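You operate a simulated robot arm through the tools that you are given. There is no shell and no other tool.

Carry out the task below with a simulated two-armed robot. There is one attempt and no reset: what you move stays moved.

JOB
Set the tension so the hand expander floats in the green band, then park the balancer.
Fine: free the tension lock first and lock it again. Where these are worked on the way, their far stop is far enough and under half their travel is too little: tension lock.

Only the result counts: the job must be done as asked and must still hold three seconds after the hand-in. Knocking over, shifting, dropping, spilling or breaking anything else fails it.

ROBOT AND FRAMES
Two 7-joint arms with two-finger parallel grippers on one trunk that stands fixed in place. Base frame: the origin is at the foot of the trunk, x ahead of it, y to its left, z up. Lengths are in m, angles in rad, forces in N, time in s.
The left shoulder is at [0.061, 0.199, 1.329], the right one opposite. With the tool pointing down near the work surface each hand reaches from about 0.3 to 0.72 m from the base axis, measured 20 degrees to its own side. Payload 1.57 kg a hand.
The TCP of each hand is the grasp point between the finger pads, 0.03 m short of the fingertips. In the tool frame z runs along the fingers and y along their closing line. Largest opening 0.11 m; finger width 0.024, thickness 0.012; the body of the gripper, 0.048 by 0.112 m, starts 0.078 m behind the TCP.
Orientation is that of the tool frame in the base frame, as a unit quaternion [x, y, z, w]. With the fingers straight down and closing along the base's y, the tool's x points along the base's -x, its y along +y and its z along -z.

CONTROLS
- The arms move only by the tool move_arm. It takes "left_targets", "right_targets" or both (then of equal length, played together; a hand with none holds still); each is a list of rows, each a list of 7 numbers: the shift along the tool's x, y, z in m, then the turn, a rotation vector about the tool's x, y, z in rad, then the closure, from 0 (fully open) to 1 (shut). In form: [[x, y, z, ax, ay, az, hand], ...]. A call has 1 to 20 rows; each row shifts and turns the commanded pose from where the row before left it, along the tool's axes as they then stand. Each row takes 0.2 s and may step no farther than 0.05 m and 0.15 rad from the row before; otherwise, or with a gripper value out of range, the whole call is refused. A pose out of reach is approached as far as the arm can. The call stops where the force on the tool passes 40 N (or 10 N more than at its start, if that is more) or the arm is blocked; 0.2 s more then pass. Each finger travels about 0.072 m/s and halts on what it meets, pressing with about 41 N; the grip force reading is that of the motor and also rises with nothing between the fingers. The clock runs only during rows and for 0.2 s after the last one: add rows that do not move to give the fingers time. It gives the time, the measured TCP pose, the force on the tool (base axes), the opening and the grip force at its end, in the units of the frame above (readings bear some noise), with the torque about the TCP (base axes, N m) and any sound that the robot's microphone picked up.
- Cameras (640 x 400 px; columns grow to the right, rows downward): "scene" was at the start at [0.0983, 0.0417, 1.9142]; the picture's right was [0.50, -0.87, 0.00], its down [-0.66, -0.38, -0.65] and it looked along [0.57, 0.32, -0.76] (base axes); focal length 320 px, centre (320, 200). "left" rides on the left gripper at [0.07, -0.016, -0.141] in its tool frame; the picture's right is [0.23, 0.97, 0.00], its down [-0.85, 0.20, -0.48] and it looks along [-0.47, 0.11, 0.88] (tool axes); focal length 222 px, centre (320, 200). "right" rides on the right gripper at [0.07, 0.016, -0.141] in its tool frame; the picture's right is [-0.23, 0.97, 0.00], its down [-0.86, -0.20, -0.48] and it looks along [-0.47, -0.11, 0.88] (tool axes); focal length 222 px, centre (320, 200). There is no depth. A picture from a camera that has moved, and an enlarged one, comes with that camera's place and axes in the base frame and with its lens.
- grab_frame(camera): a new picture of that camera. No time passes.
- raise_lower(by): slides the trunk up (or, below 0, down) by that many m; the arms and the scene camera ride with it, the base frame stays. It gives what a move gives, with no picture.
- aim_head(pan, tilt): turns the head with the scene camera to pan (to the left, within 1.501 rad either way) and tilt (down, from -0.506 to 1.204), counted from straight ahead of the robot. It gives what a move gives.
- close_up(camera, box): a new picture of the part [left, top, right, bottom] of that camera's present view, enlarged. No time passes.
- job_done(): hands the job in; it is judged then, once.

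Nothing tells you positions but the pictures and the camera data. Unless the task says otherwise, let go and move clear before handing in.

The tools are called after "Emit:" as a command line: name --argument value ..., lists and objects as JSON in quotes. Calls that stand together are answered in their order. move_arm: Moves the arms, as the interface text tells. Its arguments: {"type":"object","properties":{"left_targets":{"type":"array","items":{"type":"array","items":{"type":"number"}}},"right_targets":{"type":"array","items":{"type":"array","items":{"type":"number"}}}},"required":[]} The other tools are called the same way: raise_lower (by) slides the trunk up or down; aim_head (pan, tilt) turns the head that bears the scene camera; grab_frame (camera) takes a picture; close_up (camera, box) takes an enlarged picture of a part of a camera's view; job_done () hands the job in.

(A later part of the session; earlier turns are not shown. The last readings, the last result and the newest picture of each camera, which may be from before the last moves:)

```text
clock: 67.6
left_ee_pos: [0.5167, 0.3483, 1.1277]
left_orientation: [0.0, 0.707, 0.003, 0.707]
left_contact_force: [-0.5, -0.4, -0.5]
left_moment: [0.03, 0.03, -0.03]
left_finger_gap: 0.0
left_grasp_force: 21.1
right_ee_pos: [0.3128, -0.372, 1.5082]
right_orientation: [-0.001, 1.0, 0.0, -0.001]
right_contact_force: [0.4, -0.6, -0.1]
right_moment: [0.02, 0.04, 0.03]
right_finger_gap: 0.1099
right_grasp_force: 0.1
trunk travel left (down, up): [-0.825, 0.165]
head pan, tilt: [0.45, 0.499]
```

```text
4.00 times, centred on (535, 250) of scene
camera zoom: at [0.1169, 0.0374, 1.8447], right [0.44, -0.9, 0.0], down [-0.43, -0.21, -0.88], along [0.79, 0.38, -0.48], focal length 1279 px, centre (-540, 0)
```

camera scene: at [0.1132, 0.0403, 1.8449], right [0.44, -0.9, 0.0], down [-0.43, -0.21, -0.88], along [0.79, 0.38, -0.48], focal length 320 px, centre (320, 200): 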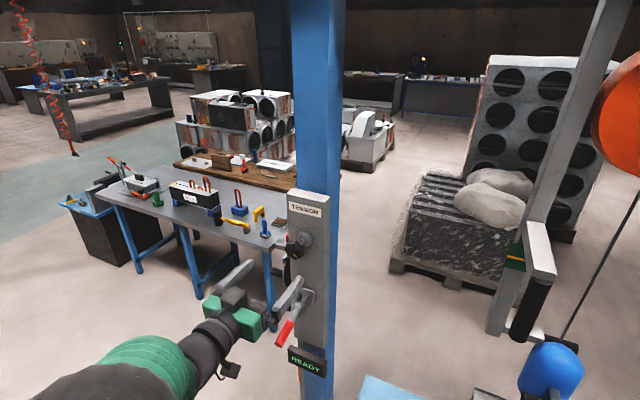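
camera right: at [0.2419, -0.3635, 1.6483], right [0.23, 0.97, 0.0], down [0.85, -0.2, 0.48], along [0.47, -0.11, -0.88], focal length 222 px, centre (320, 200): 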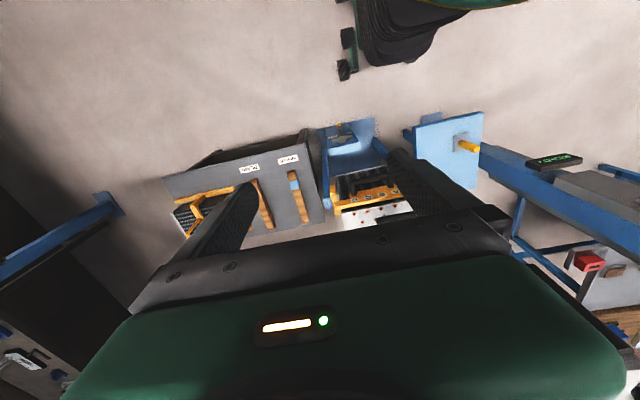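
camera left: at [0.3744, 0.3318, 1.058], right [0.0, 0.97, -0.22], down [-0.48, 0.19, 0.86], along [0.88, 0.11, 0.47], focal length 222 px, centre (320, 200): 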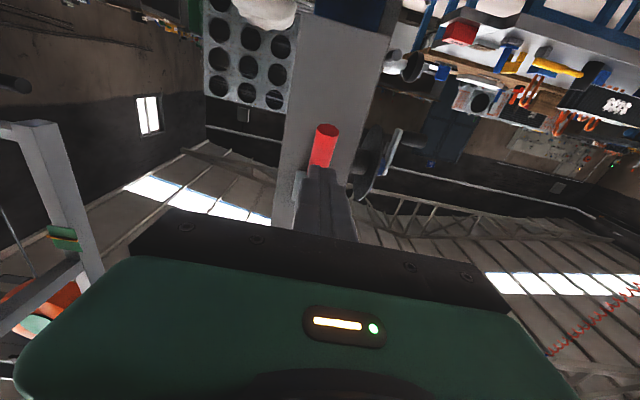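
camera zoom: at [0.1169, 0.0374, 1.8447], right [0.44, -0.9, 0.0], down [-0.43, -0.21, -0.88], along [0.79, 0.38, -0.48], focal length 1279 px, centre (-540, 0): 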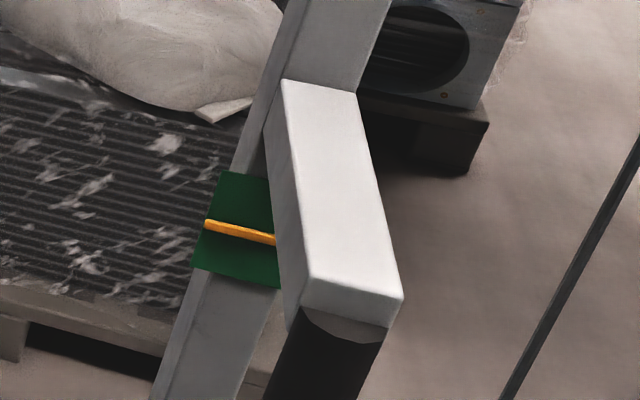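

The red lever is back in its original locked position and the pointer remains centred in the green band. I'll clear the left arm and study the balancer trolley and beam for the parking position.

Emit:
move_arm --left_targets '[[0, 0.04, -0.01, 0, 0, 0, 1], [0, 0.04, -0.01, 0, 0, 0, 1], [0, 0.04, 0, 0, 0, 0, 0.5], [-0.02, 0.04, 0, 0, 0, 0, 0.5], [-0.02, 0.04, 0, 0, 0, 0, 0.5], [-0.02, 0.02, 0, 0, 0, 0, 0.5]]'

Emit:
aim_head --pan -0.3 --tilt -0.1

Emit:
grab_frame --camera "scene"

Emit:
aim_head --pan -0.3 --tilt 0.7

Emit:
grab_frame --camera "scene"

```text
clock: 69.0
left_ee_pos: [0.4914, 0.5727, 1.1887]
left_orientation: [-0.002, 0.707, 0.002, 0.708]
left_contact_force: [0.1, 0.6, 0.6]
left_moment: [0.01, -0.01, 0.01]
left_finger_gap: 0.0548
left_grasp_force: 0.1
right_ee_pos: [0.3092, -0.3663, 1.5102]
right_orientation: [0.0, 1.0, -0.002, 0.001]
right_contact_force: [0.5, 0.6, 0.1]
right_moment: [0.03, 0.04, 0.0]
right_finger_gap: 0.1101
right_grasp_force: 0.1
trunk travel left (down, up): [-0.825, 0.165]
head pan, tilt: [0.45, 0.499]
```

```text
clock: 70.1
left_ee_pos: [0.491, 0.5711, 1.188]
left_orientation: [-0.002, 0.707, 0.002, 0.708]
left_contact_force: [0.0, 0.1, 0.0]
left_moment: [0.01, -0.02, 0.01]
left_finger_gap: 0.0551
left_grasp_force: 0.1
right_ee_pos: [0.3089, -0.3668, 1.5102]
right_orientation: [0.0, 1.0, -0.001, 0.001]
right_contact_force: [-0.4, -0.4, 0.7]
right_moment: [0.0, 0.0, 0.03]
right_finger_gap: 0.1103
right_grasp_force: 0.0
trunk travel left (down, up): [-0.825, 0.165]
head pan, tilt: [-0.3, -0.099]
```

```text
taken
camera scene: at [0.1147, -0.0232, 1.8998], right [-0.29, -0.96, 0.0], down [0.09, -0.03, -1.0], along [0.95, -0.29, 0.1], focal length 320 px, centre (320, 200)
```

scene: 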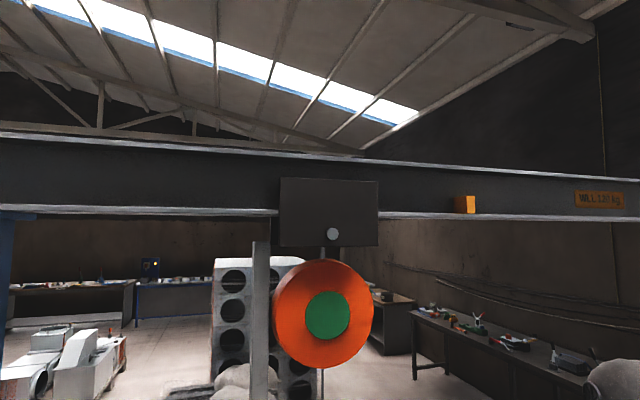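

```text
clock: 71.2
left_ee_pos: [0.4908, 0.5714, 1.1889]
left_orientation: [0.0, 0.706, 0.001, 0.708]
left_contact_force: [0.3, -0.1, 0.1]
left_moment: [0.01, -0.04, -0.01]
left_finger_gap: 0.0552
left_grasp_force: 0.0
right_ee_pos: [0.3098, -0.3679, 1.5093]
right_orientation: [0.0, 1.0, -0.001, 0.001]
right_contact_force: [-0.5, 0.3, 0.0]
right_moment: [0.01, 0.02, 0.0]
right_finger_gap: 0.1099
right_grasp_force: 0.0
trunk travel left (down, up): [-0.825, 0.165]
head pan, tilt: [-0.3, 0.7]
```

```text
taken
camera scene: at [0.1127, -0.0226, 1.8273], right [-0.3, -0.96, 0.0], down [-0.62, 0.19, -0.76], along [0.73, -0.23, -0.64], focal length 320 px, centre (320, 200)
```

scene: 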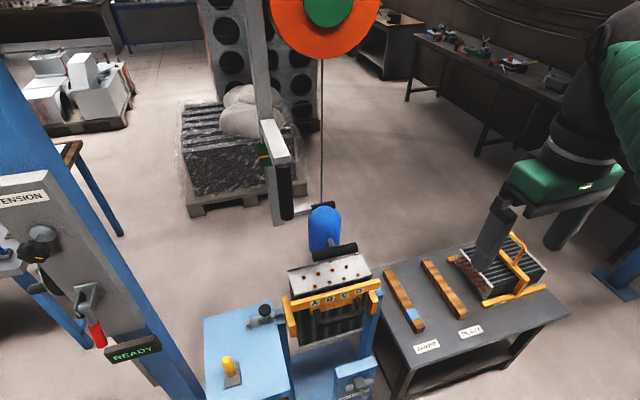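

Emit:
close_up --camera "scene" --box '[190, 280, 410, 400]'

Emit:
close_up --camera "scene" --box '[230, 100, 350, 260]'

Emit:
close_up --camera "scene" --box '[240, 200, 400, 340]'

Emit:
aim_head --pan -0.35 --tilt 1.0

Emit:
grab_frame --camera "scene"

Emit:
close_up --camera "scene" --box '[280, 160, 440, 320]'

```text
2.91 times, centred on (300, 340) of scene
camera zoom: at [0.1127, -0.0226, 1.8273], right [-0.3, -0.96, 0.0], down [-0.62, 0.19, -0.76], along [0.73, -0.23, -0.64], focal length 930 px, centre (378, -207)
```

zoom: 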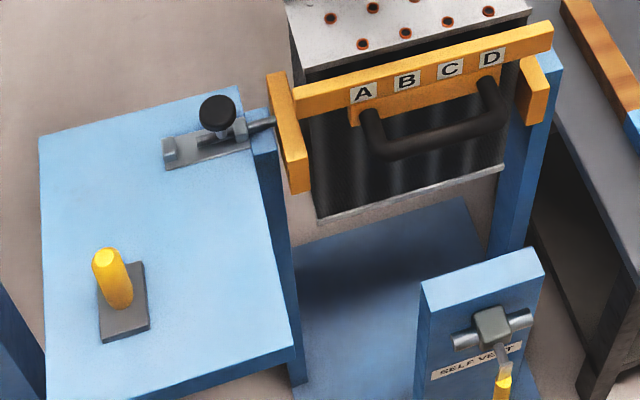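

```text
2.50 times, centred on (290, 180) of scene
camera zoom: at [0.1127, -0.0226, 1.8273], right [-0.3, -0.96, 0.0], down [-0.62, 0.19, -0.76], along [0.73, -0.23, -0.64], focal length 800 px, centre (395, 250)
```

zoom: 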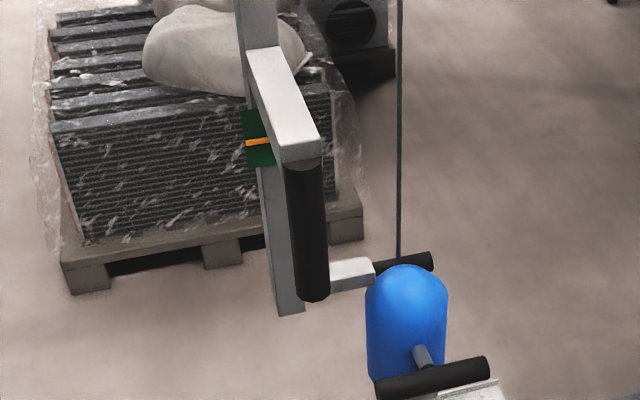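

```text
2.86 times, centred on (320, 270) of scene
camera zoom: at [0.1127, -0.0226, 1.8273], right [-0.3, -0.96, 0.0], down [-0.62, 0.19, -0.76], along [0.73, -0.23, -0.64], focal length 914 px, centre (320, 0)
```

zoom: 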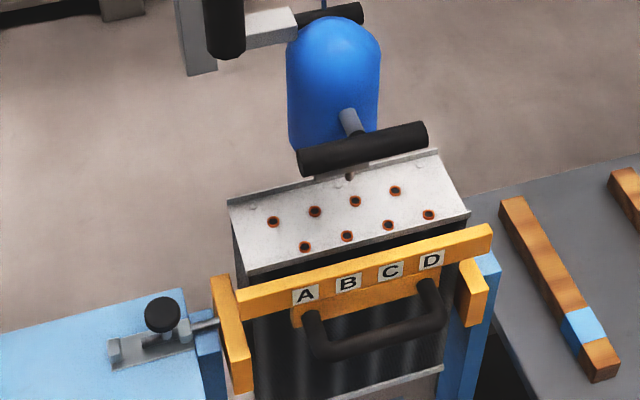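

```text
clock: 72.0
left_ee_pos: [0.4914, 0.5711, 1.1897]
left_orientation: [-0.001, 0.706, 0.002, 0.708]
left_contact_force: [-0.2, 1.0, 0.2]
left_moment: [0.02, 0.03, -0.01]
left_finger_gap: 0.055
left_grasp_force: 0.0
right_ee_pos: [0.309, -0.3693, 1.5102]
right_orientation: [0.0, 1.0, -0.001, 0.001]
right_contact_force: [0.3, -0.1, 0.1]
right_moment: [0.02, -0.01, 0.01]
right_finger_gap: 0.1099
right_grasp_force: 0.0
trunk travel left (down, up): [-0.825, 0.165]
head pan, tilt: [-0.351, 1.0]
```

```text
taken
camera scene: at [0.0969, -0.0215, 1.8039], right [-0.34, -0.94, 0.0], down [-0.79, 0.29, -0.54], along [0.51, -0.19, -0.84], focal length 320 px, centre (320, 200)
```

scene: 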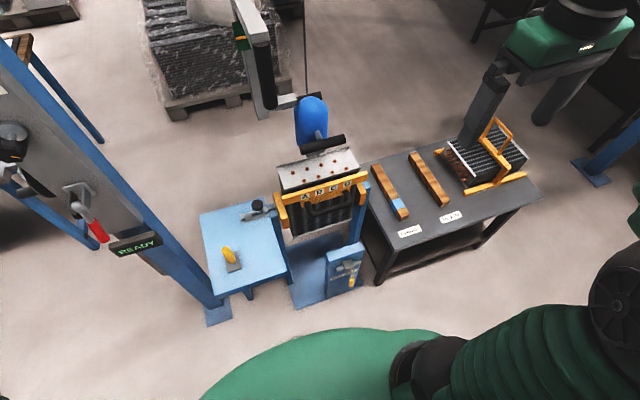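

```text
2.50 times, centred on (360, 240) of scene
camera zoom: at [0.0969, -0.0215, 1.8039], right [-0.34, -0.94, 0.0], down [-0.79, 0.29, -0.54], along [0.51, -0.19, -0.84], focal length 800 px, centre (220, 100)
```

zoom: 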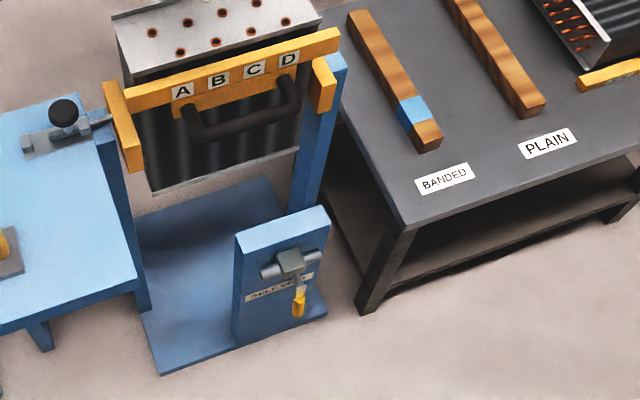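

The balancer hangs from a trolley whose tow grip (black, vertical) is near (0.575, -0.10, z 1.385–1.51), and the orange stop block on the beam lies to the right at y≈-0.55. I'll zoom in on the whole beam to confirm there's no other park mark.

Emit:
aim_head --pan 0.15 --tilt -0.15

Emit:
grab_frame --camera "scene"

Emit:
close_up --camera "scene" --box '[300, 140, 640, 340]'

Emit:
aim_head --pan -0.45 --tilt -0.1

Emit:
close_up --camera "scene" --box '[180, 120, 480, 320]'

Emit:
aim_head --pan -0.9 --tilt 0.0

Emit:
grab_frame --camera "scene"

```text
clock: 73.4
left_ee_pos: [0.4919, 0.5707, 1.1888]
left_orientation: [-0.002, 0.707, 0.002, 0.707]
left_contact_force: [0.0, -0.2, -0.3]
left_moment: [0.01, 0.01, -0.04]
left_finger_gap: 0.0549
left_grasp_force: 0.0
right_ee_pos: [0.3093, -0.3686, 1.5081]
right_orientation: [-0.001, 1.0, -0.001, 0.001]
right_contact_force: [-1.2, -0.4, -0.6]
right_moment: [0.02, -0.03, 0.0]
right_finger_gap: 0.1099
right_grasp_force: 0.1
trunk travel left (down, up): [-0.825, 0.165]
head pan, tilt: [0.15, -0.15]
```

```text
taken
camera scene: at [0.116, 0.0153, 1.9041], right [0.15, -0.99, 0.0], down [0.15, 0.02, -0.99], along [0.98, 0.15, 0.15], focal length 320 px, centre (320, 200)
```

scene: 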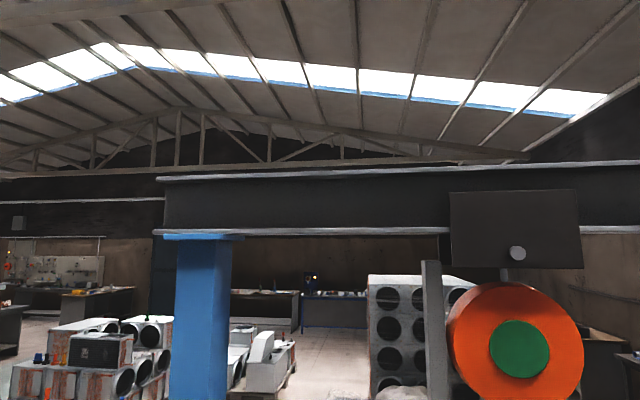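

```text
1.88 times, centred on (470, 240) of scene
camera zoom: at [0.116, 0.0153, 1.9041], right [0.15, -0.99, 0.0], down [0.15, 0.02, -0.99], along [0.98, 0.15, 0.15], focal length 602 px, centre (38, 125)
```

zoom: 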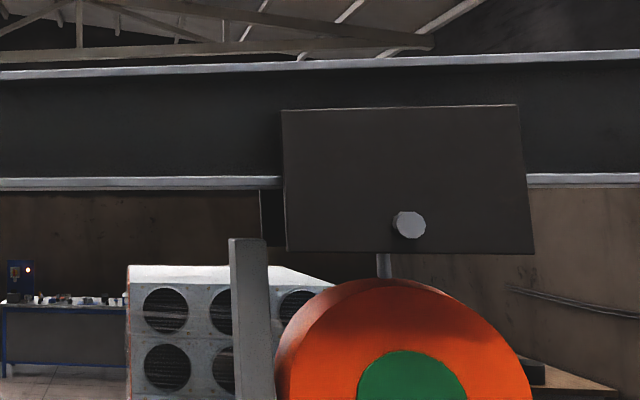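

```text
clock: 74.4
left_ee_pos: [0.4925, 0.5718, 1.1892]
left_orientation: [-0.001, 0.707, 0.001, 0.707]
left_contact_force: [0.2, 0.6, -0.9]
left_moment: [-0.03, 0.0, -0.01]
left_finger_gap: 0.0548
left_grasp_force: 0.1
right_ee_pos: [0.3094, -0.3691, 1.5104]
right_orientation: [0.0, 1.0, -0.002, 0.001]
right_contact_force: [-0.5, -0.4, -0.3]
right_moment: [0.03, -0.02, -0.02]
right_finger_gap: 0.1099
right_grasp_force: 0.1
trunk travel left (down, up): [-0.825, 0.165]
head pan, tilt: [-0.45, -0.099]
```

```text
2.00 times, centred on (330, 220) of scene
camera zoom: at [0.11, -0.0353, 1.8999], right [-0.43, -0.9, 0.0], down [0.09, -0.04, -1.0], along [0.9, -0.43, 0.1], focal length 640 px, centre (300, 160)
```

zoom: 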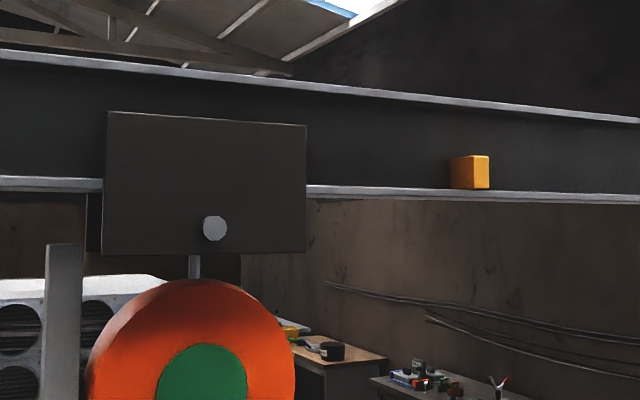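

```text
clock: 75.3
left_ee_pos: [0.4923, 0.5712, 1.1895]
left_orientation: [-0.002, 0.707, 0.002, 0.707]
left_contact_force: [-0.2, -0.2, -0.4]
left_moment: [-0.02, -0.01, 0.0]
left_finger_gap: 0.0551
left_grasp_force: 0.0
right_ee_pos: [0.3099, -0.3676, 1.5093]
right_orientation: [0.0, 1.0, -0.001, 0.0]
right_contact_force: [-0.4, -0.2, -0.1]
right_moment: [-0.02, 0.01, -0.03]
right_finger_gap: 0.1098
right_grasp_force: 0.1
trunk travel left (down, up): [-0.825, 0.165]
head pan, tilt: [-0.901, 0.0]
```

```text
taken
camera scene: at [0.0875, -0.068, 1.8912], right [-0.78, -0.62, 0.0], down [0.0, 0.0, -1.0], along [0.62, -0.78, 0.0], focal length 320 px, centre (320, 200)
```

scene: 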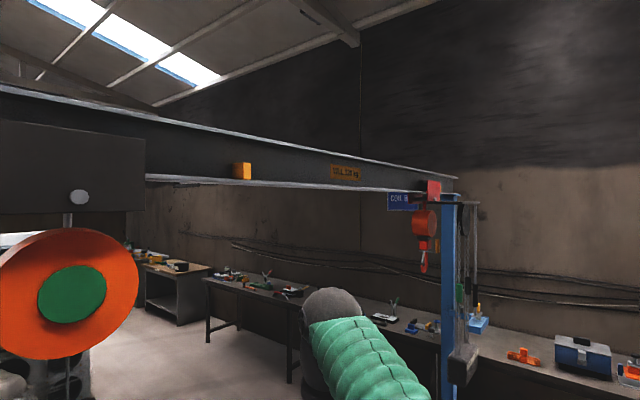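

Only the orange block limits the trolley, so that is the park stop; the expander now hangs clear above the coil fixture. I'll bring the right hand forward and pitch it to point ahead.

Emit:
move_arm --right_targets '[[-0.04, 0, 0, 0, 0, 0, 0], [-0.04, 0, 0, 0, 0, 0, 0], [-0.04, 0, 0, 0, 0, 0, 0], [0, 0, 0, 0, -0.12, 0, 0], [0, 0, 0, 0, -0.12, 0, 0], [0, 0, 0, 0, -0.12, 0, 0], [0, 0, 0, 0, -0.12, 0, 0], [0, 0, 0, 0, -0.12, 0, 0], [0, 0, 0, 0, -0.12, 0, 0], [0, 0, 0, 0, -0.12, 0, 0], [0, 0, 0, 0, -0.12, 0, 0], [0, 0, 0, 0, -0.12, 0, 0], [0, 0, 0, 0, -0.12, 0, 0], [0, 0, 0, 0, -0.12, 0, 0], [0, 0, 0, 0, -0.12, 0, 0], [0, 0, 0, 0, -0.13, 0, 0]]'

Emit:
aim_head --pan -0.2 --tilt 0.5

Emit:
grab_frame --camera "scene"

Emit:
grab_frame --camera "right"

```text
clock: 78.7
left_ee_pos: [0.4916, 0.5696, 1.1891]
left_orientation: [-0.001, 0.707, 0.001, 0.707]
left_contact_force: [-0.4, 0.1, 0.1]
left_moment: [0.03, -0.03, 0.01]
left_finger_gap: 0.0552
left_grasp_force: 0.0
right_ee_pos: [0.4522, -0.3761, 1.4768]
right_orientation: [0.0, 0.706, -0.001, 0.708]
right_contact_force: [0.2, -0.1, -0.4]
right_moment: [-0.03, 0.03, 0.02]
right_finger_gap: 0.1102
right_grasp_force: 0.0
right hand out of reach, approached as far as the arm can: row 11, 12, 13
trunk travel left (down, up): [-0.825, 0.165]
head pan, tilt: [-0.901, 0.0]
```

```text
clock: 79.8
left_ee_pos: [0.4917, 0.5721, 1.1901]
left_orientation: [-0.002, 0.707, 0.002, 0.708]
left_contact_force: [-0.4, 0.1, -0.2]
left_moment: [0.0, 0.01, -0.02]
left_finger_gap: 0.0549
left_grasp_force: 0.1
right_ee_pos: [0.451, -0.3753, 1.4777]
right_orientation: [0.0, 0.707, -0.001, 0.708]
right_contact_force: [1.3, 0.1, 0.3]
right_moment: [0.03, -0.02, 0.02]
right_finger_gap: 0.1101
right_grasp_force: 0.0
trunk travel left (down, up): [-0.825, 0.165]
head pan, tilt: [-0.201, 0.499]
```

```text
taken
camera scene: at [0.1202, -0.0155, 1.845], right [-0.2, -0.98, 0.0], down [-0.47, 0.09, -0.88], along [0.86, -0.18, -0.48], focal length 320 px, centre (320, 200)
```

scene: 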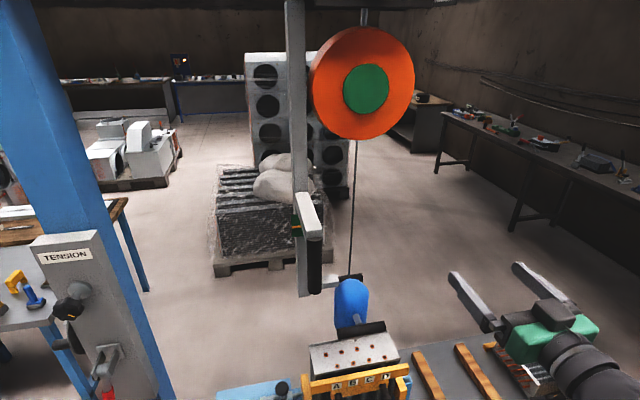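

```text
taken
camera right: at [0.3092, -0.3601, 1.4087], right [0.0, 0.97, 0.23], down [-0.48, -0.2, 0.85], along [0.88, -0.11, 0.47], focal length 222 px, centre (320, 200)
```

right: 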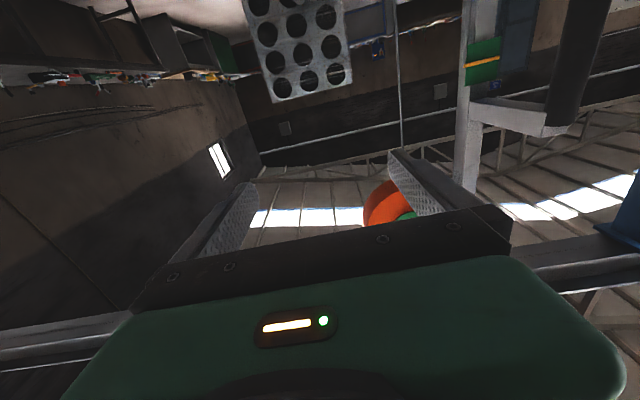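

The right hand points forward. I'll slide it left until it faces the tow grip, keeping its fingertips short of it.

Emit:
move_arm --right_targets '[[0.004, 0.0394, 0, 0, 0, 0, 0], [0.004, 0.0394, 0, 0, 0, 0, 0], [0.004, 0.0394, 0, 0, 0, 0, 0], [0.004, 0.0394, 0, 0, 0, 0, 0], [0.004, 0.0394, 0, 0, 0, 0, 0], [0.004, 0.0394, 0, 0, 0, 0, 0], [0.004, 0.0394, 0, 0, 0, 0, 0]]'

Emit:
grab_frame --camera "right"

Emit:
grab_frame --camera "scene"

```text
clock: 81.4
left_ee_pos: [0.4911, 0.5707, 1.1899]
left_orientation: [-0.001, 0.707, 0.002, 0.708]
left_contact_force: [0.4, -0.3, -1.4]
left_moment: [0.02, 0.0, -0.04]
left_finger_gap: 0.0548
left_grasp_force: 0.0
right_ee_pos: [0.5145, -0.2146, 1.4541]
right_orientation: [-0.002, 0.706, 0.001, 0.708]
right_contact_force: [0.7, 0.2, -0.3]
right_moment: [0.01, -0.03, 0.01]
right_finger_gap: 0.1098
right_grasp_force: 0.1
right hand out of reach, approached as far as the arm can: row 2, 3, 4, 5, 6, 7
trunk travel left (down, up): [-0.825, 0.165]
head pan, tilt: [-0.201, 0.499]
```

```text
taken
camera right: at [0.3726, -0.1996, 1.3855], right [-0.01, 0.97, 0.23], down [-0.48, -0.2, 0.85], along [0.88, -0.1, 0.47], focal length 222 px, centre (320, 200)
```

right: 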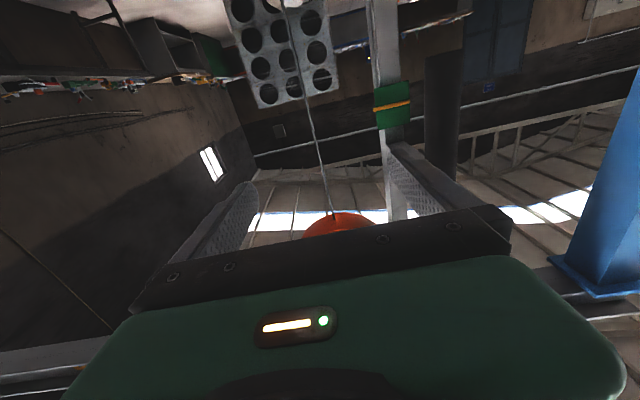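

```text
taken
camera scene: at [0.1204, -0.0156, 1.845], right [-0.2, -0.98, 0.0], down [-0.47, 0.09, -0.88], along [0.86, -0.18, -0.48], focal length 320 px, centre (320, 200)
```

scene: 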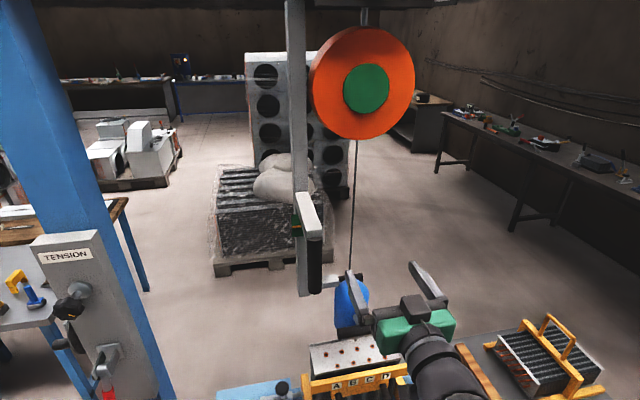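

The right arm is too folded at this height to stay back. I'll lower the trunk 0.12 m to give it room, then raise the hand back up and away from the grip.

Emit:
raise_lower --by -0.12

Emit:
move_arm --right_targets '[[-0.03, 0, -0.01, 0, 0, 0, 0], [-0.03, 0, -0.01, 0, 0, 0, 0], [-0.03, 0, -0.005, 0, 0, 0, 0], [-0.025, 0, 0, 0, 0, 0, 0], [0, 0, 0, 0, 0, 0, 0]]'

Emit:
grab_frame --camera "right"

Emit:
grab_frame --camera "scene"

```text
clock: 82.9
left_ee_pos: [0.491, 0.571, 1.0695]
left_orientation: [-0.002, 0.706, 0.003, 0.708]
left_contact_force: [-0.9, -0.2, -0.8]
left_moment: [-0.02, -0.01, 0.0]
left_finger_gap: 0.055
left_grasp_force: 0.1
right_ee_pos: [0.5148, -0.2131, 1.3335]
right_orientation: [-0.003, 0.707, 0.001, 0.708]
right_contact_force: [0.4, -0.4, 0.7]
right_moment: [0.04, -0.01, 0.0]
right_finger_gap: 0.1104
right_grasp_force: 0.1
trunk travel left (down, up): [-0.705, 0.285]
head pan, tilt: [-0.201, 0.499]
```

```text
clock: 84.1
left_ee_pos: [0.4923, 0.5711, 1.0682]
left_orientation: [-0.002, 0.707, 0.002, 0.707]
left_contact_force: [-0.3, -0.3, 0.7]
left_moment: [-0.02, 0.02, 0.02]
left_finger_gap: 0.0548
left_grasp_force: 0.1
right_ee_pos: [0.541, -0.238, 1.4209]
right_orientation: [-0.003, 0.707, 0.002, 0.707]
right_contact_force: [-0.6, 0.0, 0.5]
right_moment: [-0.02, -0.02, 0.02]
right_finger_gap: 0.1102
right_grasp_force: 0.2
right hand out of reach, approached as far as the arm can: row 1, 2, 3, 4
trunk travel left (down, up): [-0.705, 0.285]
head pan, tilt: [-0.201, 0.499]
```

```text
taken
camera right: at [0.3991, -0.223, 1.351], right [-0.01, 0.97, 0.23], down [-0.48, -0.2, 0.85], along [0.88, -0.1, 0.47], focal length 222 px, centre (320, 200)
```

right: 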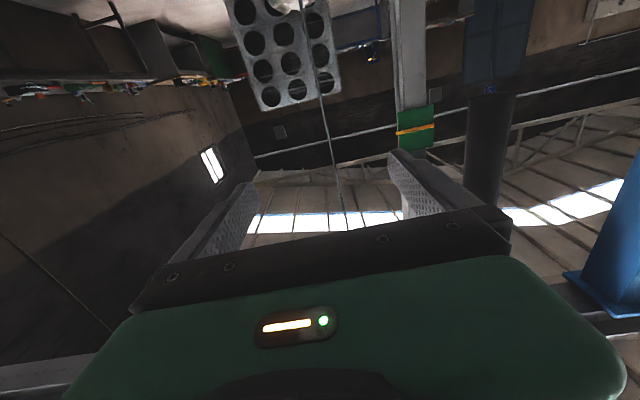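

```text
taken
camera scene: at [0.1205, -0.0151, 1.7249], right [-0.2, -0.98, 0.0], down [-0.47, 0.09, -0.88], along [0.86, -0.18, -0.48], focal length 320 px, centre (320, 200)
```

scene: 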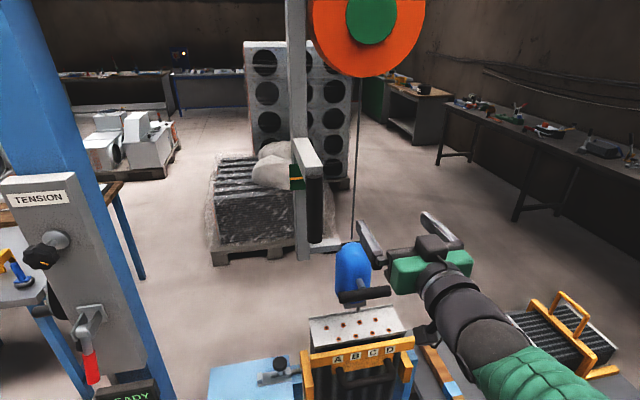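

Going higher relative to the shoulder makes it worse, so the opposite is needed: lower the hand first, then raise the trunk so the shoulder is near grip height.

Emit:
move_arm --right_targets '[[0.04, -0.01, -0.012, 0, 0, 0, 0], [0.04, -0.01, -0.012, 0, 0, 0, 0], [0.04, -0.01, -0.012, 0, 0, 0, 0], [0.04, -0.01, -0.012, 0, 0, 0, 0], [0, 0, 0, 0, 0, 0, 0]]'

Emit:
raise_lower --by 0.24

Emit:
grab_frame --camera "scene"

Emit:
grab_frame --camera "right"

```text
clock: 85.3
left_ee_pos: [0.4912, 0.5707, 1.0693]
left_orientation: [-0.001, 0.706, 0.002, 0.708]
left_contact_force: [0.4, -0.4, 0.2]
left_moment: [0.0, 0.03, -0.01]
left_finger_gap: 0.0549
left_grasp_force: 0.1
right_ee_pos: [0.5216, -0.291, 1.2726]
right_orientation: [-0.004, 0.706, 0.002, 0.708]
right_contact_force: [-0.8, 0.2, 0.0]
right_moment: [-0.02, -0.02, 0.01]
right_finger_gap: 0.1099
right_grasp_force: 0.1
right hand out of reach, approached as far as the arm can: row 3, 4
trunk travel left (down, up): [-0.705, 0.285]
head pan, tilt: [-0.201, 0.499]
```

```text
clock: 87.8
left_ee_pos: [0.4934, 0.5707, 1.3088]
left_orientation: [-0.002, 0.706, 0.003, 0.708]
left_contact_force: [-0.9, 0.7, 0.4]
left_moment: [-0.02, 0.0, 0.0]
left_finger_gap: 0.0548
left_grasp_force: 0.0
right_ee_pos: [0.5225, -0.2889, 1.5107]
right_orientation: [-0.003, 0.707, 0.001, 0.708]
right_contact_force: [-0.5, 0.5, 0.1]
right_moment: [0.02, 0.01, 0.0]
right_finger_gap: 0.11
right_grasp_force: 0.2
trunk travel left (down, up): [-0.945, 0.045]
head pan, tilt: [-0.201, 0.499]
```

```text
taken
camera scene: at [0.1213, -0.0152, 1.9649], right [-0.2, -0.98, 0.0], down [-0.47, 0.09, -0.88], along [0.86, -0.18, -0.48], focal length 320 px, centre (320, 200)
```

scene: 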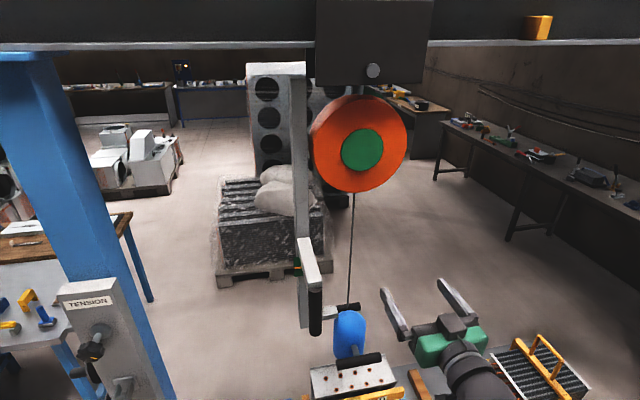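

```text
taken
camera right: at [0.3808, -0.2746, 1.4424], right [-0.01, 0.97, 0.23], down [-0.48, -0.2, 0.85], along [0.88, -0.1, 0.47], focal length 222 px, centre (320, 200)
```

right: 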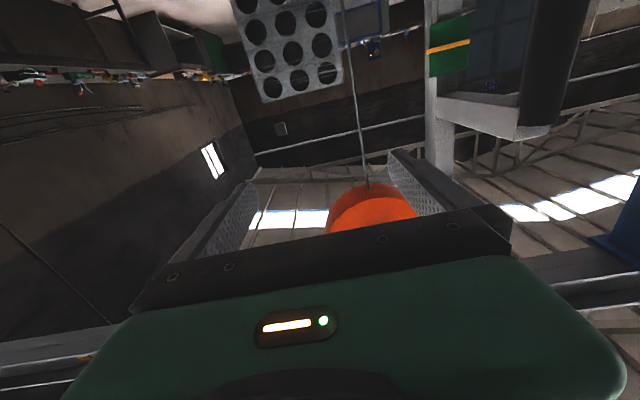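

Now the shoulder is near grip height. I'll lower the hand to z≈1.45 and step toward the grip's y while holding back in x.

Emit:
move_arm --right_targets '[[0.03, 0, -0.01, 0, 0, 0, 0], [0.03, 0, -0.01, 0, 0, 0, 0], [0, 0.03, 0, 0, 0, 0, 0], [0, 0.03, 0, 0, 0, 0, 0], [0, 0, 0, 0, 0, 0, 0]]'

Emit:
grab_frame --camera "right"

```text
clock: 89.0
left_ee_pos: [0.4912, 0.5729, 1.308]
left_orientation: [-0.002, 0.707, 0.002, 0.708]
left_contact_force: [0.0, 0.6, -0.9]
left_moment: [0.0, 0.02, -0.03]
left_finger_gap: 0.0551
left_grasp_force: 0.1
right_ee_pos: [0.5413, -0.2559, 1.4543]
right_orientation: [-0.004, 0.707, 0.002, 0.707]
right_contact_force: [-0.3, 0.0, 0.5]
right_moment: [0.02, -0.01, 0.03]
right_finger_gap: 0.1099
right_grasp_force: 0.1
right hand out of reach, approached as far as the arm can: row 1, 2, 3, 4
trunk travel left (down, up): [-0.945, 0.045]
head pan, tilt: [-0.201, 0.499]
```

```text
taken
camera right: at [0.4001, -0.2409, 1.3851], right [-0.01, 0.97, 0.22], down [-0.48, -0.2, 0.86], along [0.88, -0.1, 0.47], focal length 222 px, centre (320, 200)
```

right: 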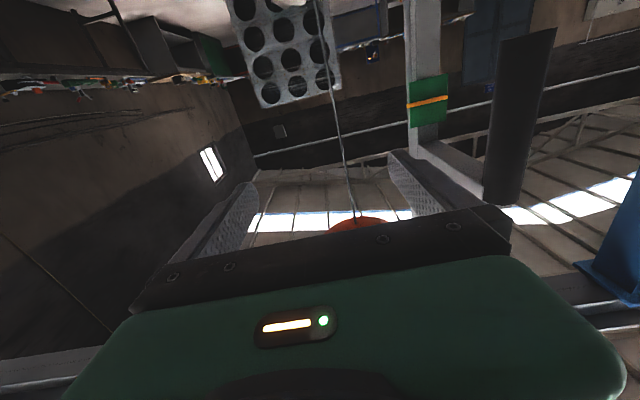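

The arm is simply too folded close in; a slightly lower shoulder with the hand at x≈0.515 should work. I'll lower the trunk 0.12 m and re-approach step by step.

Emit:
raise_lower --by -0.12

Emit:
move_arm --right_targets '[[-0.04, 0, 0, 0, 0, 0, 0], [-0.04, 0, 0, 0, 0, 0, 0], [-0.036, 0, 0, 0, 0, 0, 0], [0, 0, -0.012, 0, 0, 0, 0], [0, 0, -0.012, 0, 0, 0, 0], [0, 0, 0, 0, 0, 0, 0]]'

Emit:
grab_frame --camera "right"

```text
clock: 90.5
left_ee_pos: [0.4904, 0.5718, 1.189]
left_orientation: [-0.001, 0.707, 0.002, 0.708]
left_contact_force: [0.0, -0.1, -1.3]
left_moment: [-0.03, 0.04, 0.01]
left_finger_gap: 0.055
left_grasp_force: 0.1
right_ee_pos: [0.5414, -0.2573, 1.3332]
right_orientation: [-0.004, 0.707, 0.002, 0.708]
right_contact_force: [1.3, 0.1, -0.3]
right_moment: [-0.01, 0.01, -0.01]
right_finger_gap: 0.1101
right_grasp_force: 0.1
trunk travel left (down, up): [-0.825, 0.165]
head pan, tilt: [-0.201, 0.499]
```

```text
clock: 91.9
left_ee_pos: [0.4916, 0.5715, 1.1886]
left_orientation: [-0.001, 0.707, 0.002, 0.708]
left_contact_force: [0.0, 0.0, 0.0]
left_moment: [-0.01, -0.01, 0.0]
left_finger_gap: 0.0551
left_grasp_force: 0.1
right_ee_pos: [0.5176, -0.258, 1.45]
right_orientation: [-0.003, 0.707, 0.002, 0.707]
right_contact_force: [0.2, -0.3, 0.8]
right_moment: [-0.01, 0.01, -0.02]
right_finger_gap: 0.1098
right_grasp_force: 0.1
trunk travel left (down, up): [-0.825, 0.165]
head pan, tilt: [-0.201, 0.499]
```

```text
taken
camera right: at [0.3759, -0.244, 1.3811], right [-0.01, 0.97, 0.23], down [-0.48, -0.2, 0.86], along [0.88, -0.1, 0.47], focal length 222 px, centre (320, 200)
```

right: 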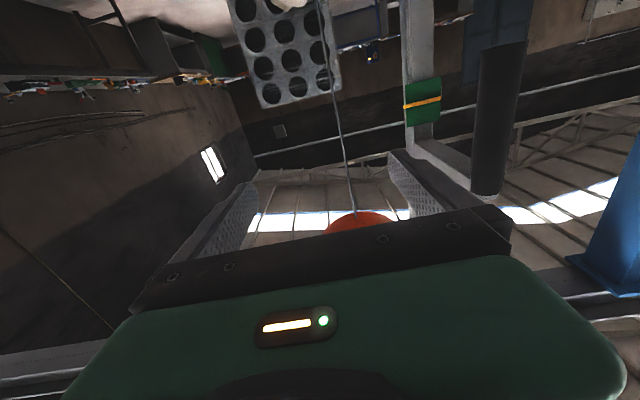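

Reach is fine here; the grip is at (0.578, -0.099), z 1.39–1.52. Moving sideways to face it.

Emit:
move_arm --right_targets '[[0, 0.032, -0.001, 0, 0, 0, 0], [0, 0.032, -0.001, 0, 0, 0, 0], [0, 0.032, -0.001, 0, 0, 0, 0], [0, 0.032, -0.001, 0, 0, 0, 0], [0, 0.031, 0, 0, 0, 0, 0], [0, 0, 0, 0, 0, 0, 0]]'

Emit:
grab_frame --camera "right"

Emit:
grab_frame --camera "scene"

```text
clock: 93.3
left_ee_pos: [0.4925, 0.5721, 1.1886]
left_orientation: [-0.002, 0.706, 0.002, 0.708]
left_contact_force: [-0.3, 0.6, 0.3]
left_moment: [0.01, -0.01, -0.02]
left_finger_gap: 0.0551
left_grasp_force: 0.0
right_ee_pos: [0.5174, -0.2037, 1.451]
right_orientation: [-0.008, 0.708, 0.004, 0.706]
right_contact_force: [-0.8, 0.7, 0.0]
right_moment: [0.03, -0.02, -0.04]
right_finger_gap: 0.1099
right_grasp_force: 0.0
right hand out of reach, approached as far as the arm can: row 2, 3, 4, 5
trunk travel left (down, up): [-0.825, 0.165]
head pan, tilt: [-0.201, 0.499]
```

```text
taken
camera right: at [0.3754, -0.1924, 1.3825], right [-0.01, 0.97, 0.22], down [-0.47, -0.2, 0.86], along [0.88, -0.09, 0.47], focal length 222 px, centre (320, 200)
```

right: 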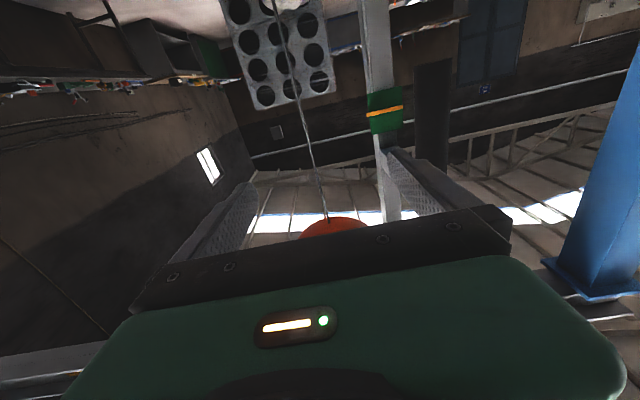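

```text
taken
camera scene: at [0.1212, -0.0127, 1.8449], right [-0.2, -0.98, 0.0], down [-0.47, 0.09, -0.88], along [0.86, -0.18, -0.48], focal length 320 px, centre (320, 200)
```

scene: 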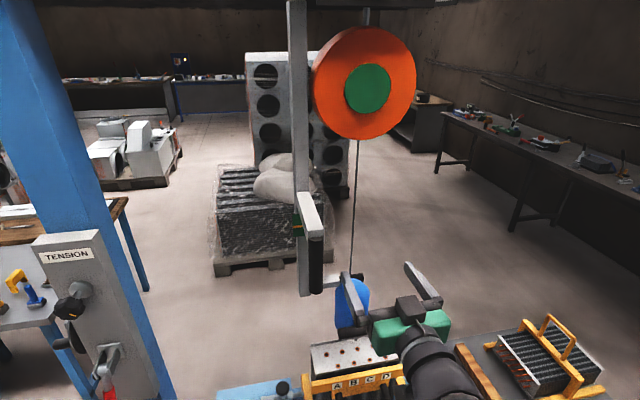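

The wrist limits sideways motion with the hand dead ahead. Since the grip is a vertical cylinder, I can come at it yawed about 40° to the left; rotating the hand now.

Emit:
move_arm --right_targets '[[0, 0, 0, -0.12, 0, 0, 0], [0, 0, 0, -0.12, 0, 0, 0], [0, 0, 0, -0.12, 0, 0, 0], [0, 0, 0, -0.12, 0, 0, 0], [0, 0, 0, -0.12, 0, 0, 0], [0, 0, 0, -0.12, 0, 0, 0], [0, 0, 0, 0, 0, 0, 0]]'

Emit:
grab_frame --camera "right"

Emit:
grab_frame --camera "scene"

```text
clock: 94.9
left_ee_pos: [0.4921, 0.5704, 1.1899]
left_orientation: [-0.001, 0.706, 0.003, 0.708]
left_contact_force: [-0.5, -0.3, -0.8]
left_moment: [0.02, 0.02, 0.01]
left_finger_gap: 0.0552
left_grasp_force: 0.0
right_ee_pos: [0.5163, -0.2115, 1.4511]
right_orientation: [-0.252, 0.661, 0.251, 0.661]
right_contact_force: [-0.6, -0.1, -0.5]
right_moment: [0.01, 0.01, 0.02]
right_finger_gap: 0.11
right_grasp_force: 0.1
trunk travel left (down, up): [-0.825, 0.165]
head pan, tilt: [-0.201, 0.499]
```

```text
taken
camera right: at [0.3989, -0.293, 1.3821], right [-0.65, 0.73, 0.23], down [-0.22, -0.47, 0.86], along [0.73, 0.5, 0.47], focal length 222 px, centre (320, 200)
```

right: 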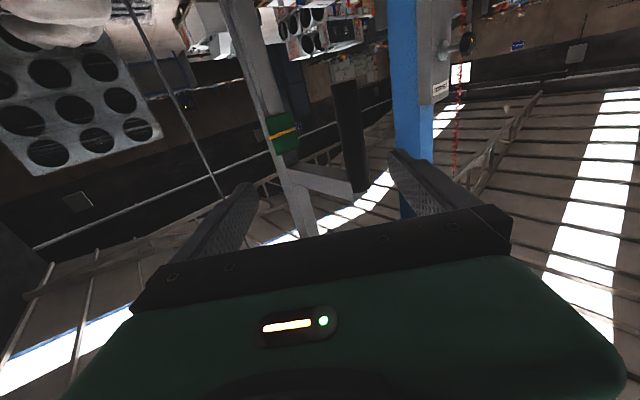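

```text
taken
camera scene: at [0.1211, -0.0177, 1.8449], right [-0.2, -0.98, 0.0], down [-0.47, 0.1, -0.88], along [0.86, -0.18, -0.48], focal length 320 px, centre (320, 200)
```

scene: 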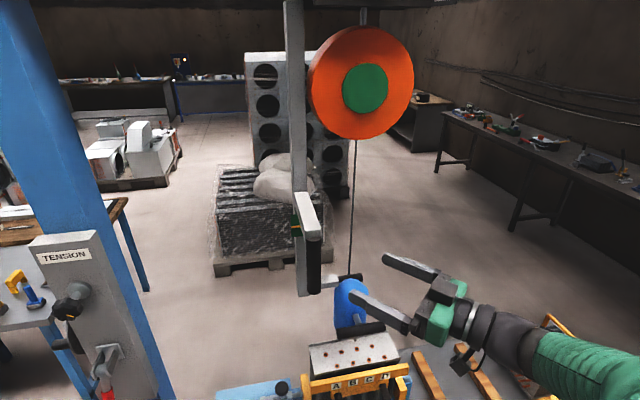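

Now the grip is reachable straight along the yawed hand. I'll shift sideways 0.043 m and advance partway.

Emit:
move_arm --right_targets '[[0, 0.022, 0, 0, 0, 0, 0], [0, 0.02, 0, 0, 0, 0, 0], [0, 0, 0.03, 0, 0, 0, 0], [0, 0, 0.03, 0, 0, 0, 0], [0, 0, 0, 0, 0, 0, 0]]'

Emit:
grab_frame --camera "right"

Emit:
grab_frame --camera "scene"

```text
clock: 96.1
left_ee_pos: [0.4911, 0.5721, 1.1889]
left_orientation: [-0.001, 0.706, 0.002, 0.708]
left_contact_force: [0.9, 0.5, 0.6]
left_moment: [-0.01, 0.03, 0.0]
left_finger_gap: 0.0551
left_grasp_force: 0.1
right_ee_pos: [0.5312, -0.1363, 1.4516]
right_orientation: [-0.253, 0.66, 0.251, 0.661]
right_contact_force: [-0.2, 0.3, -0.6]
right_moment: [-0.03, 0.02, 0.01]
right_finger_gap: 0.1101
right_grasp_force: 0.1
trunk travel left (down, up): [-0.825, 0.165]
head pan, tilt: [-0.201, 0.499]
```

```text
taken
camera right: at [0.415, -0.2189, 1.3824], right [-0.65, 0.73, 0.22], down [-0.23, -0.47, 0.86], along [0.73, 0.5, 0.47], focal length 222 px, centre (320, 200)
```

right: 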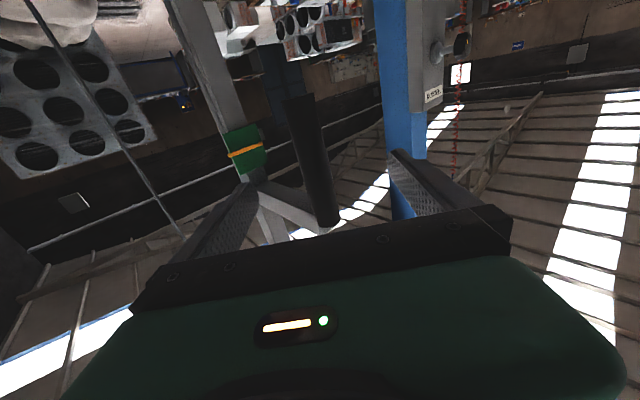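

```text
taken
camera scene: at [0.1204, -0.0149, 1.845], right [-0.2, -0.98, 0.0], down [-0.47, 0.09, -0.88], along [0.86, -0.18, -0.48], focal length 320 px, centre (320, 200)
```

scene: 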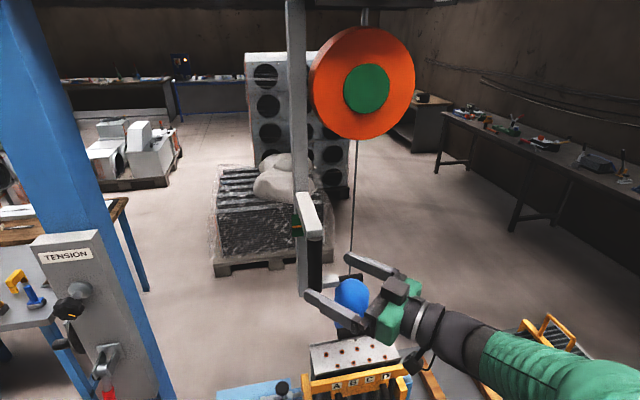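

The grip is centred between the fingers. Advancing the last 6 cm.

Emit:
move_arm --right_targets '[[0, -0.002, 0.025, 0, 0, 0, 0], [0, -0.001, 0.02, 0, 0, 0, 0], [0, 0, 0.014, 0, 0, 0, 0], [0, 0, 0, 0, 0, 0, 0]]'

Emit:
grab_frame --camera "right"

Emit:
close_up --camera "scene" --box '[250, 180, 450, 360]'

```text
clock: 97.1
left_ee_pos: [0.4912, 0.5708, 1.1886]
left_orientation: [-0.001, 0.706, 0.002, 0.708]
left_contact_force: [-0.1, -0.2, -0.2]
left_moment: [-0.02, -0.01, 0.02]
left_finger_gap: 0.0548
left_grasp_force: 0.1
right_ee_pos: [0.5789, -0.1003, 1.4499]
right_orientation: [-0.252, 0.661, 0.25, 0.661]
right_contact_force: [-0.1, -0.5, 1.4]
right_moment: [-0.01, 0.02, 0.02]
right_finger_gap: 0.1101
right_grasp_force: 0.0
trunk travel left (down, up): [-0.825, 0.165]
head pan, tilt: [-0.201, 0.499]
```

```text
taken
camera right: at [0.4623, -0.1833, 1.3816], right [-0.65, 0.73, 0.22], down [-0.23, -0.47, 0.86], along [0.73, 0.5, 0.47], focal length 222 px, centre (320, 200)
```

right: 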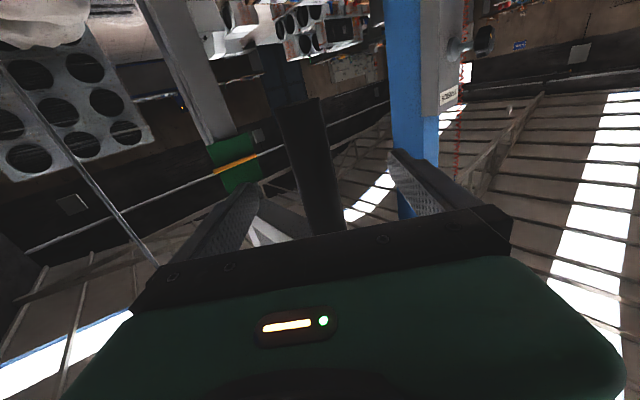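

```text
2.22 times, centred on (350, 270) of scene
camera zoom: at [0.1213, -0.0149, 1.8449], right [-0.2, -0.98, 0.0], down [-0.47, 0.09, -0.88], along [0.86, -0.18, -0.48], focal length 711 px, centre (253, 44)
```

zoom: 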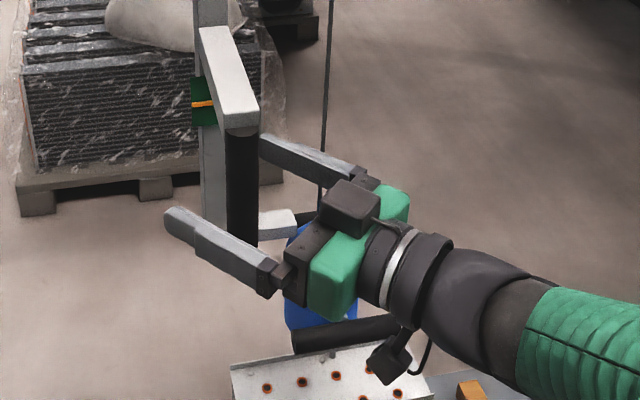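

The handle is between the fingers. Closing on it.

Emit:
move_arm --right_targets '[[0, 0, 0, 0, 0, 0, 0.5], [0, 0, 0, 0, 0, 0, 1], [0, 0, 0, 0, 0, 0, 1], [0, 0, 0, 0, 0, 0, 1], [0, 0, 0, 0, 0, 0, 1]]'

Emit:
close_up --camera "scene" --box '[250, 180, 450, 360]'

```text
clock: 98.3
left_ee_pos: [0.4924, 0.5717, 1.1884]
left_orientation: [-0.001, 0.707, 0.001, 0.708]
left_contact_force: [-0.5, 0.7, 0.6]
left_moment: [-0.03, 0.01, 0.01]
left_finger_gap: 0.0549
left_grasp_force: 0.0
right_ee_pos: [0.5796, -0.1005, 1.4493]
right_orientation: [-0.252, 0.661, 0.252, 0.661]
right_contact_force: [0.9, -1.1, 1.4]
right_moment: [0.27, 0.12, -0.01]
right_finger_gap: 0.0279
right_grasp_force: 38.1
trunk travel left (down, up): [-0.825, 0.165]
head pan, tilt: [-0.201, 0.499]
```

```text
2.22 times, centred on (350, 270) of scene
camera zoom: at [0.1217, -0.0154, 1.8449], right [-0.2, -0.98, 0.0], down [-0.47, 0.09, -0.88], along [0.86, -0.18, -0.48], focal length 711 px, centre (253, 44)
```

zoom: 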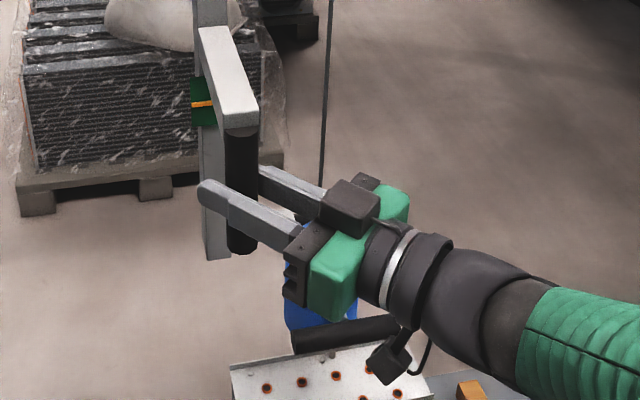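

Gripped firmly. I'll tow gently toward the right (-y) a few centimetres to test that the trolley rolls.

Emit:
move_arm --right_targets '[[0, -0.0075, -0.0067, 0, 0, 0, 1], [0, -0.0075, -0.0067, 0, 0, 0, 1], [0, -0.0075, -0.0067, 0, 0, 0, 1], [0, 0, 0, 0, 0, 0, 1]]'

Emit:
grab_frame --camera "scene"

```text
clock: 99.3
left_ee_pos: [0.4913, 0.5687, 1.19]
left_orientation: [0.0, 0.706, 0.003, 0.708]
left_contact_force: [-0.5, -0.2, -0.4]
left_moment: [0.01, 0.01, -0.02]
left_finger_gap: 0.055
left_grasp_force: 0.1
right_ee_pos: [0.5792, -0.1357, 1.4516]
right_orientation: [-0.25, 0.661, 0.25, 0.662]
right_contact_force: [-0.3, -1.4, 0.9]
right_moment: [-0.05, -0.16, -0.22]
right_finger_gap: 0.028
right_grasp_force: 37.4
trunk travel left (down, up): [-0.825, 0.165]
head pan, tilt: [-0.201, 0.499]
```

```text
taken
camera scene: at [0.1206, -0.0207, 1.8449], right [-0.2, -0.98, 0.0], down [-0.47, 0.1, -0.88], along [0.86, -0.17, -0.48], focal length 320 px, centre (320, 200)
```

scene: 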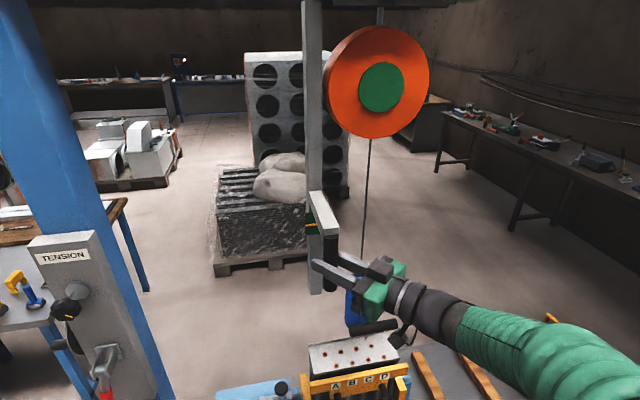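

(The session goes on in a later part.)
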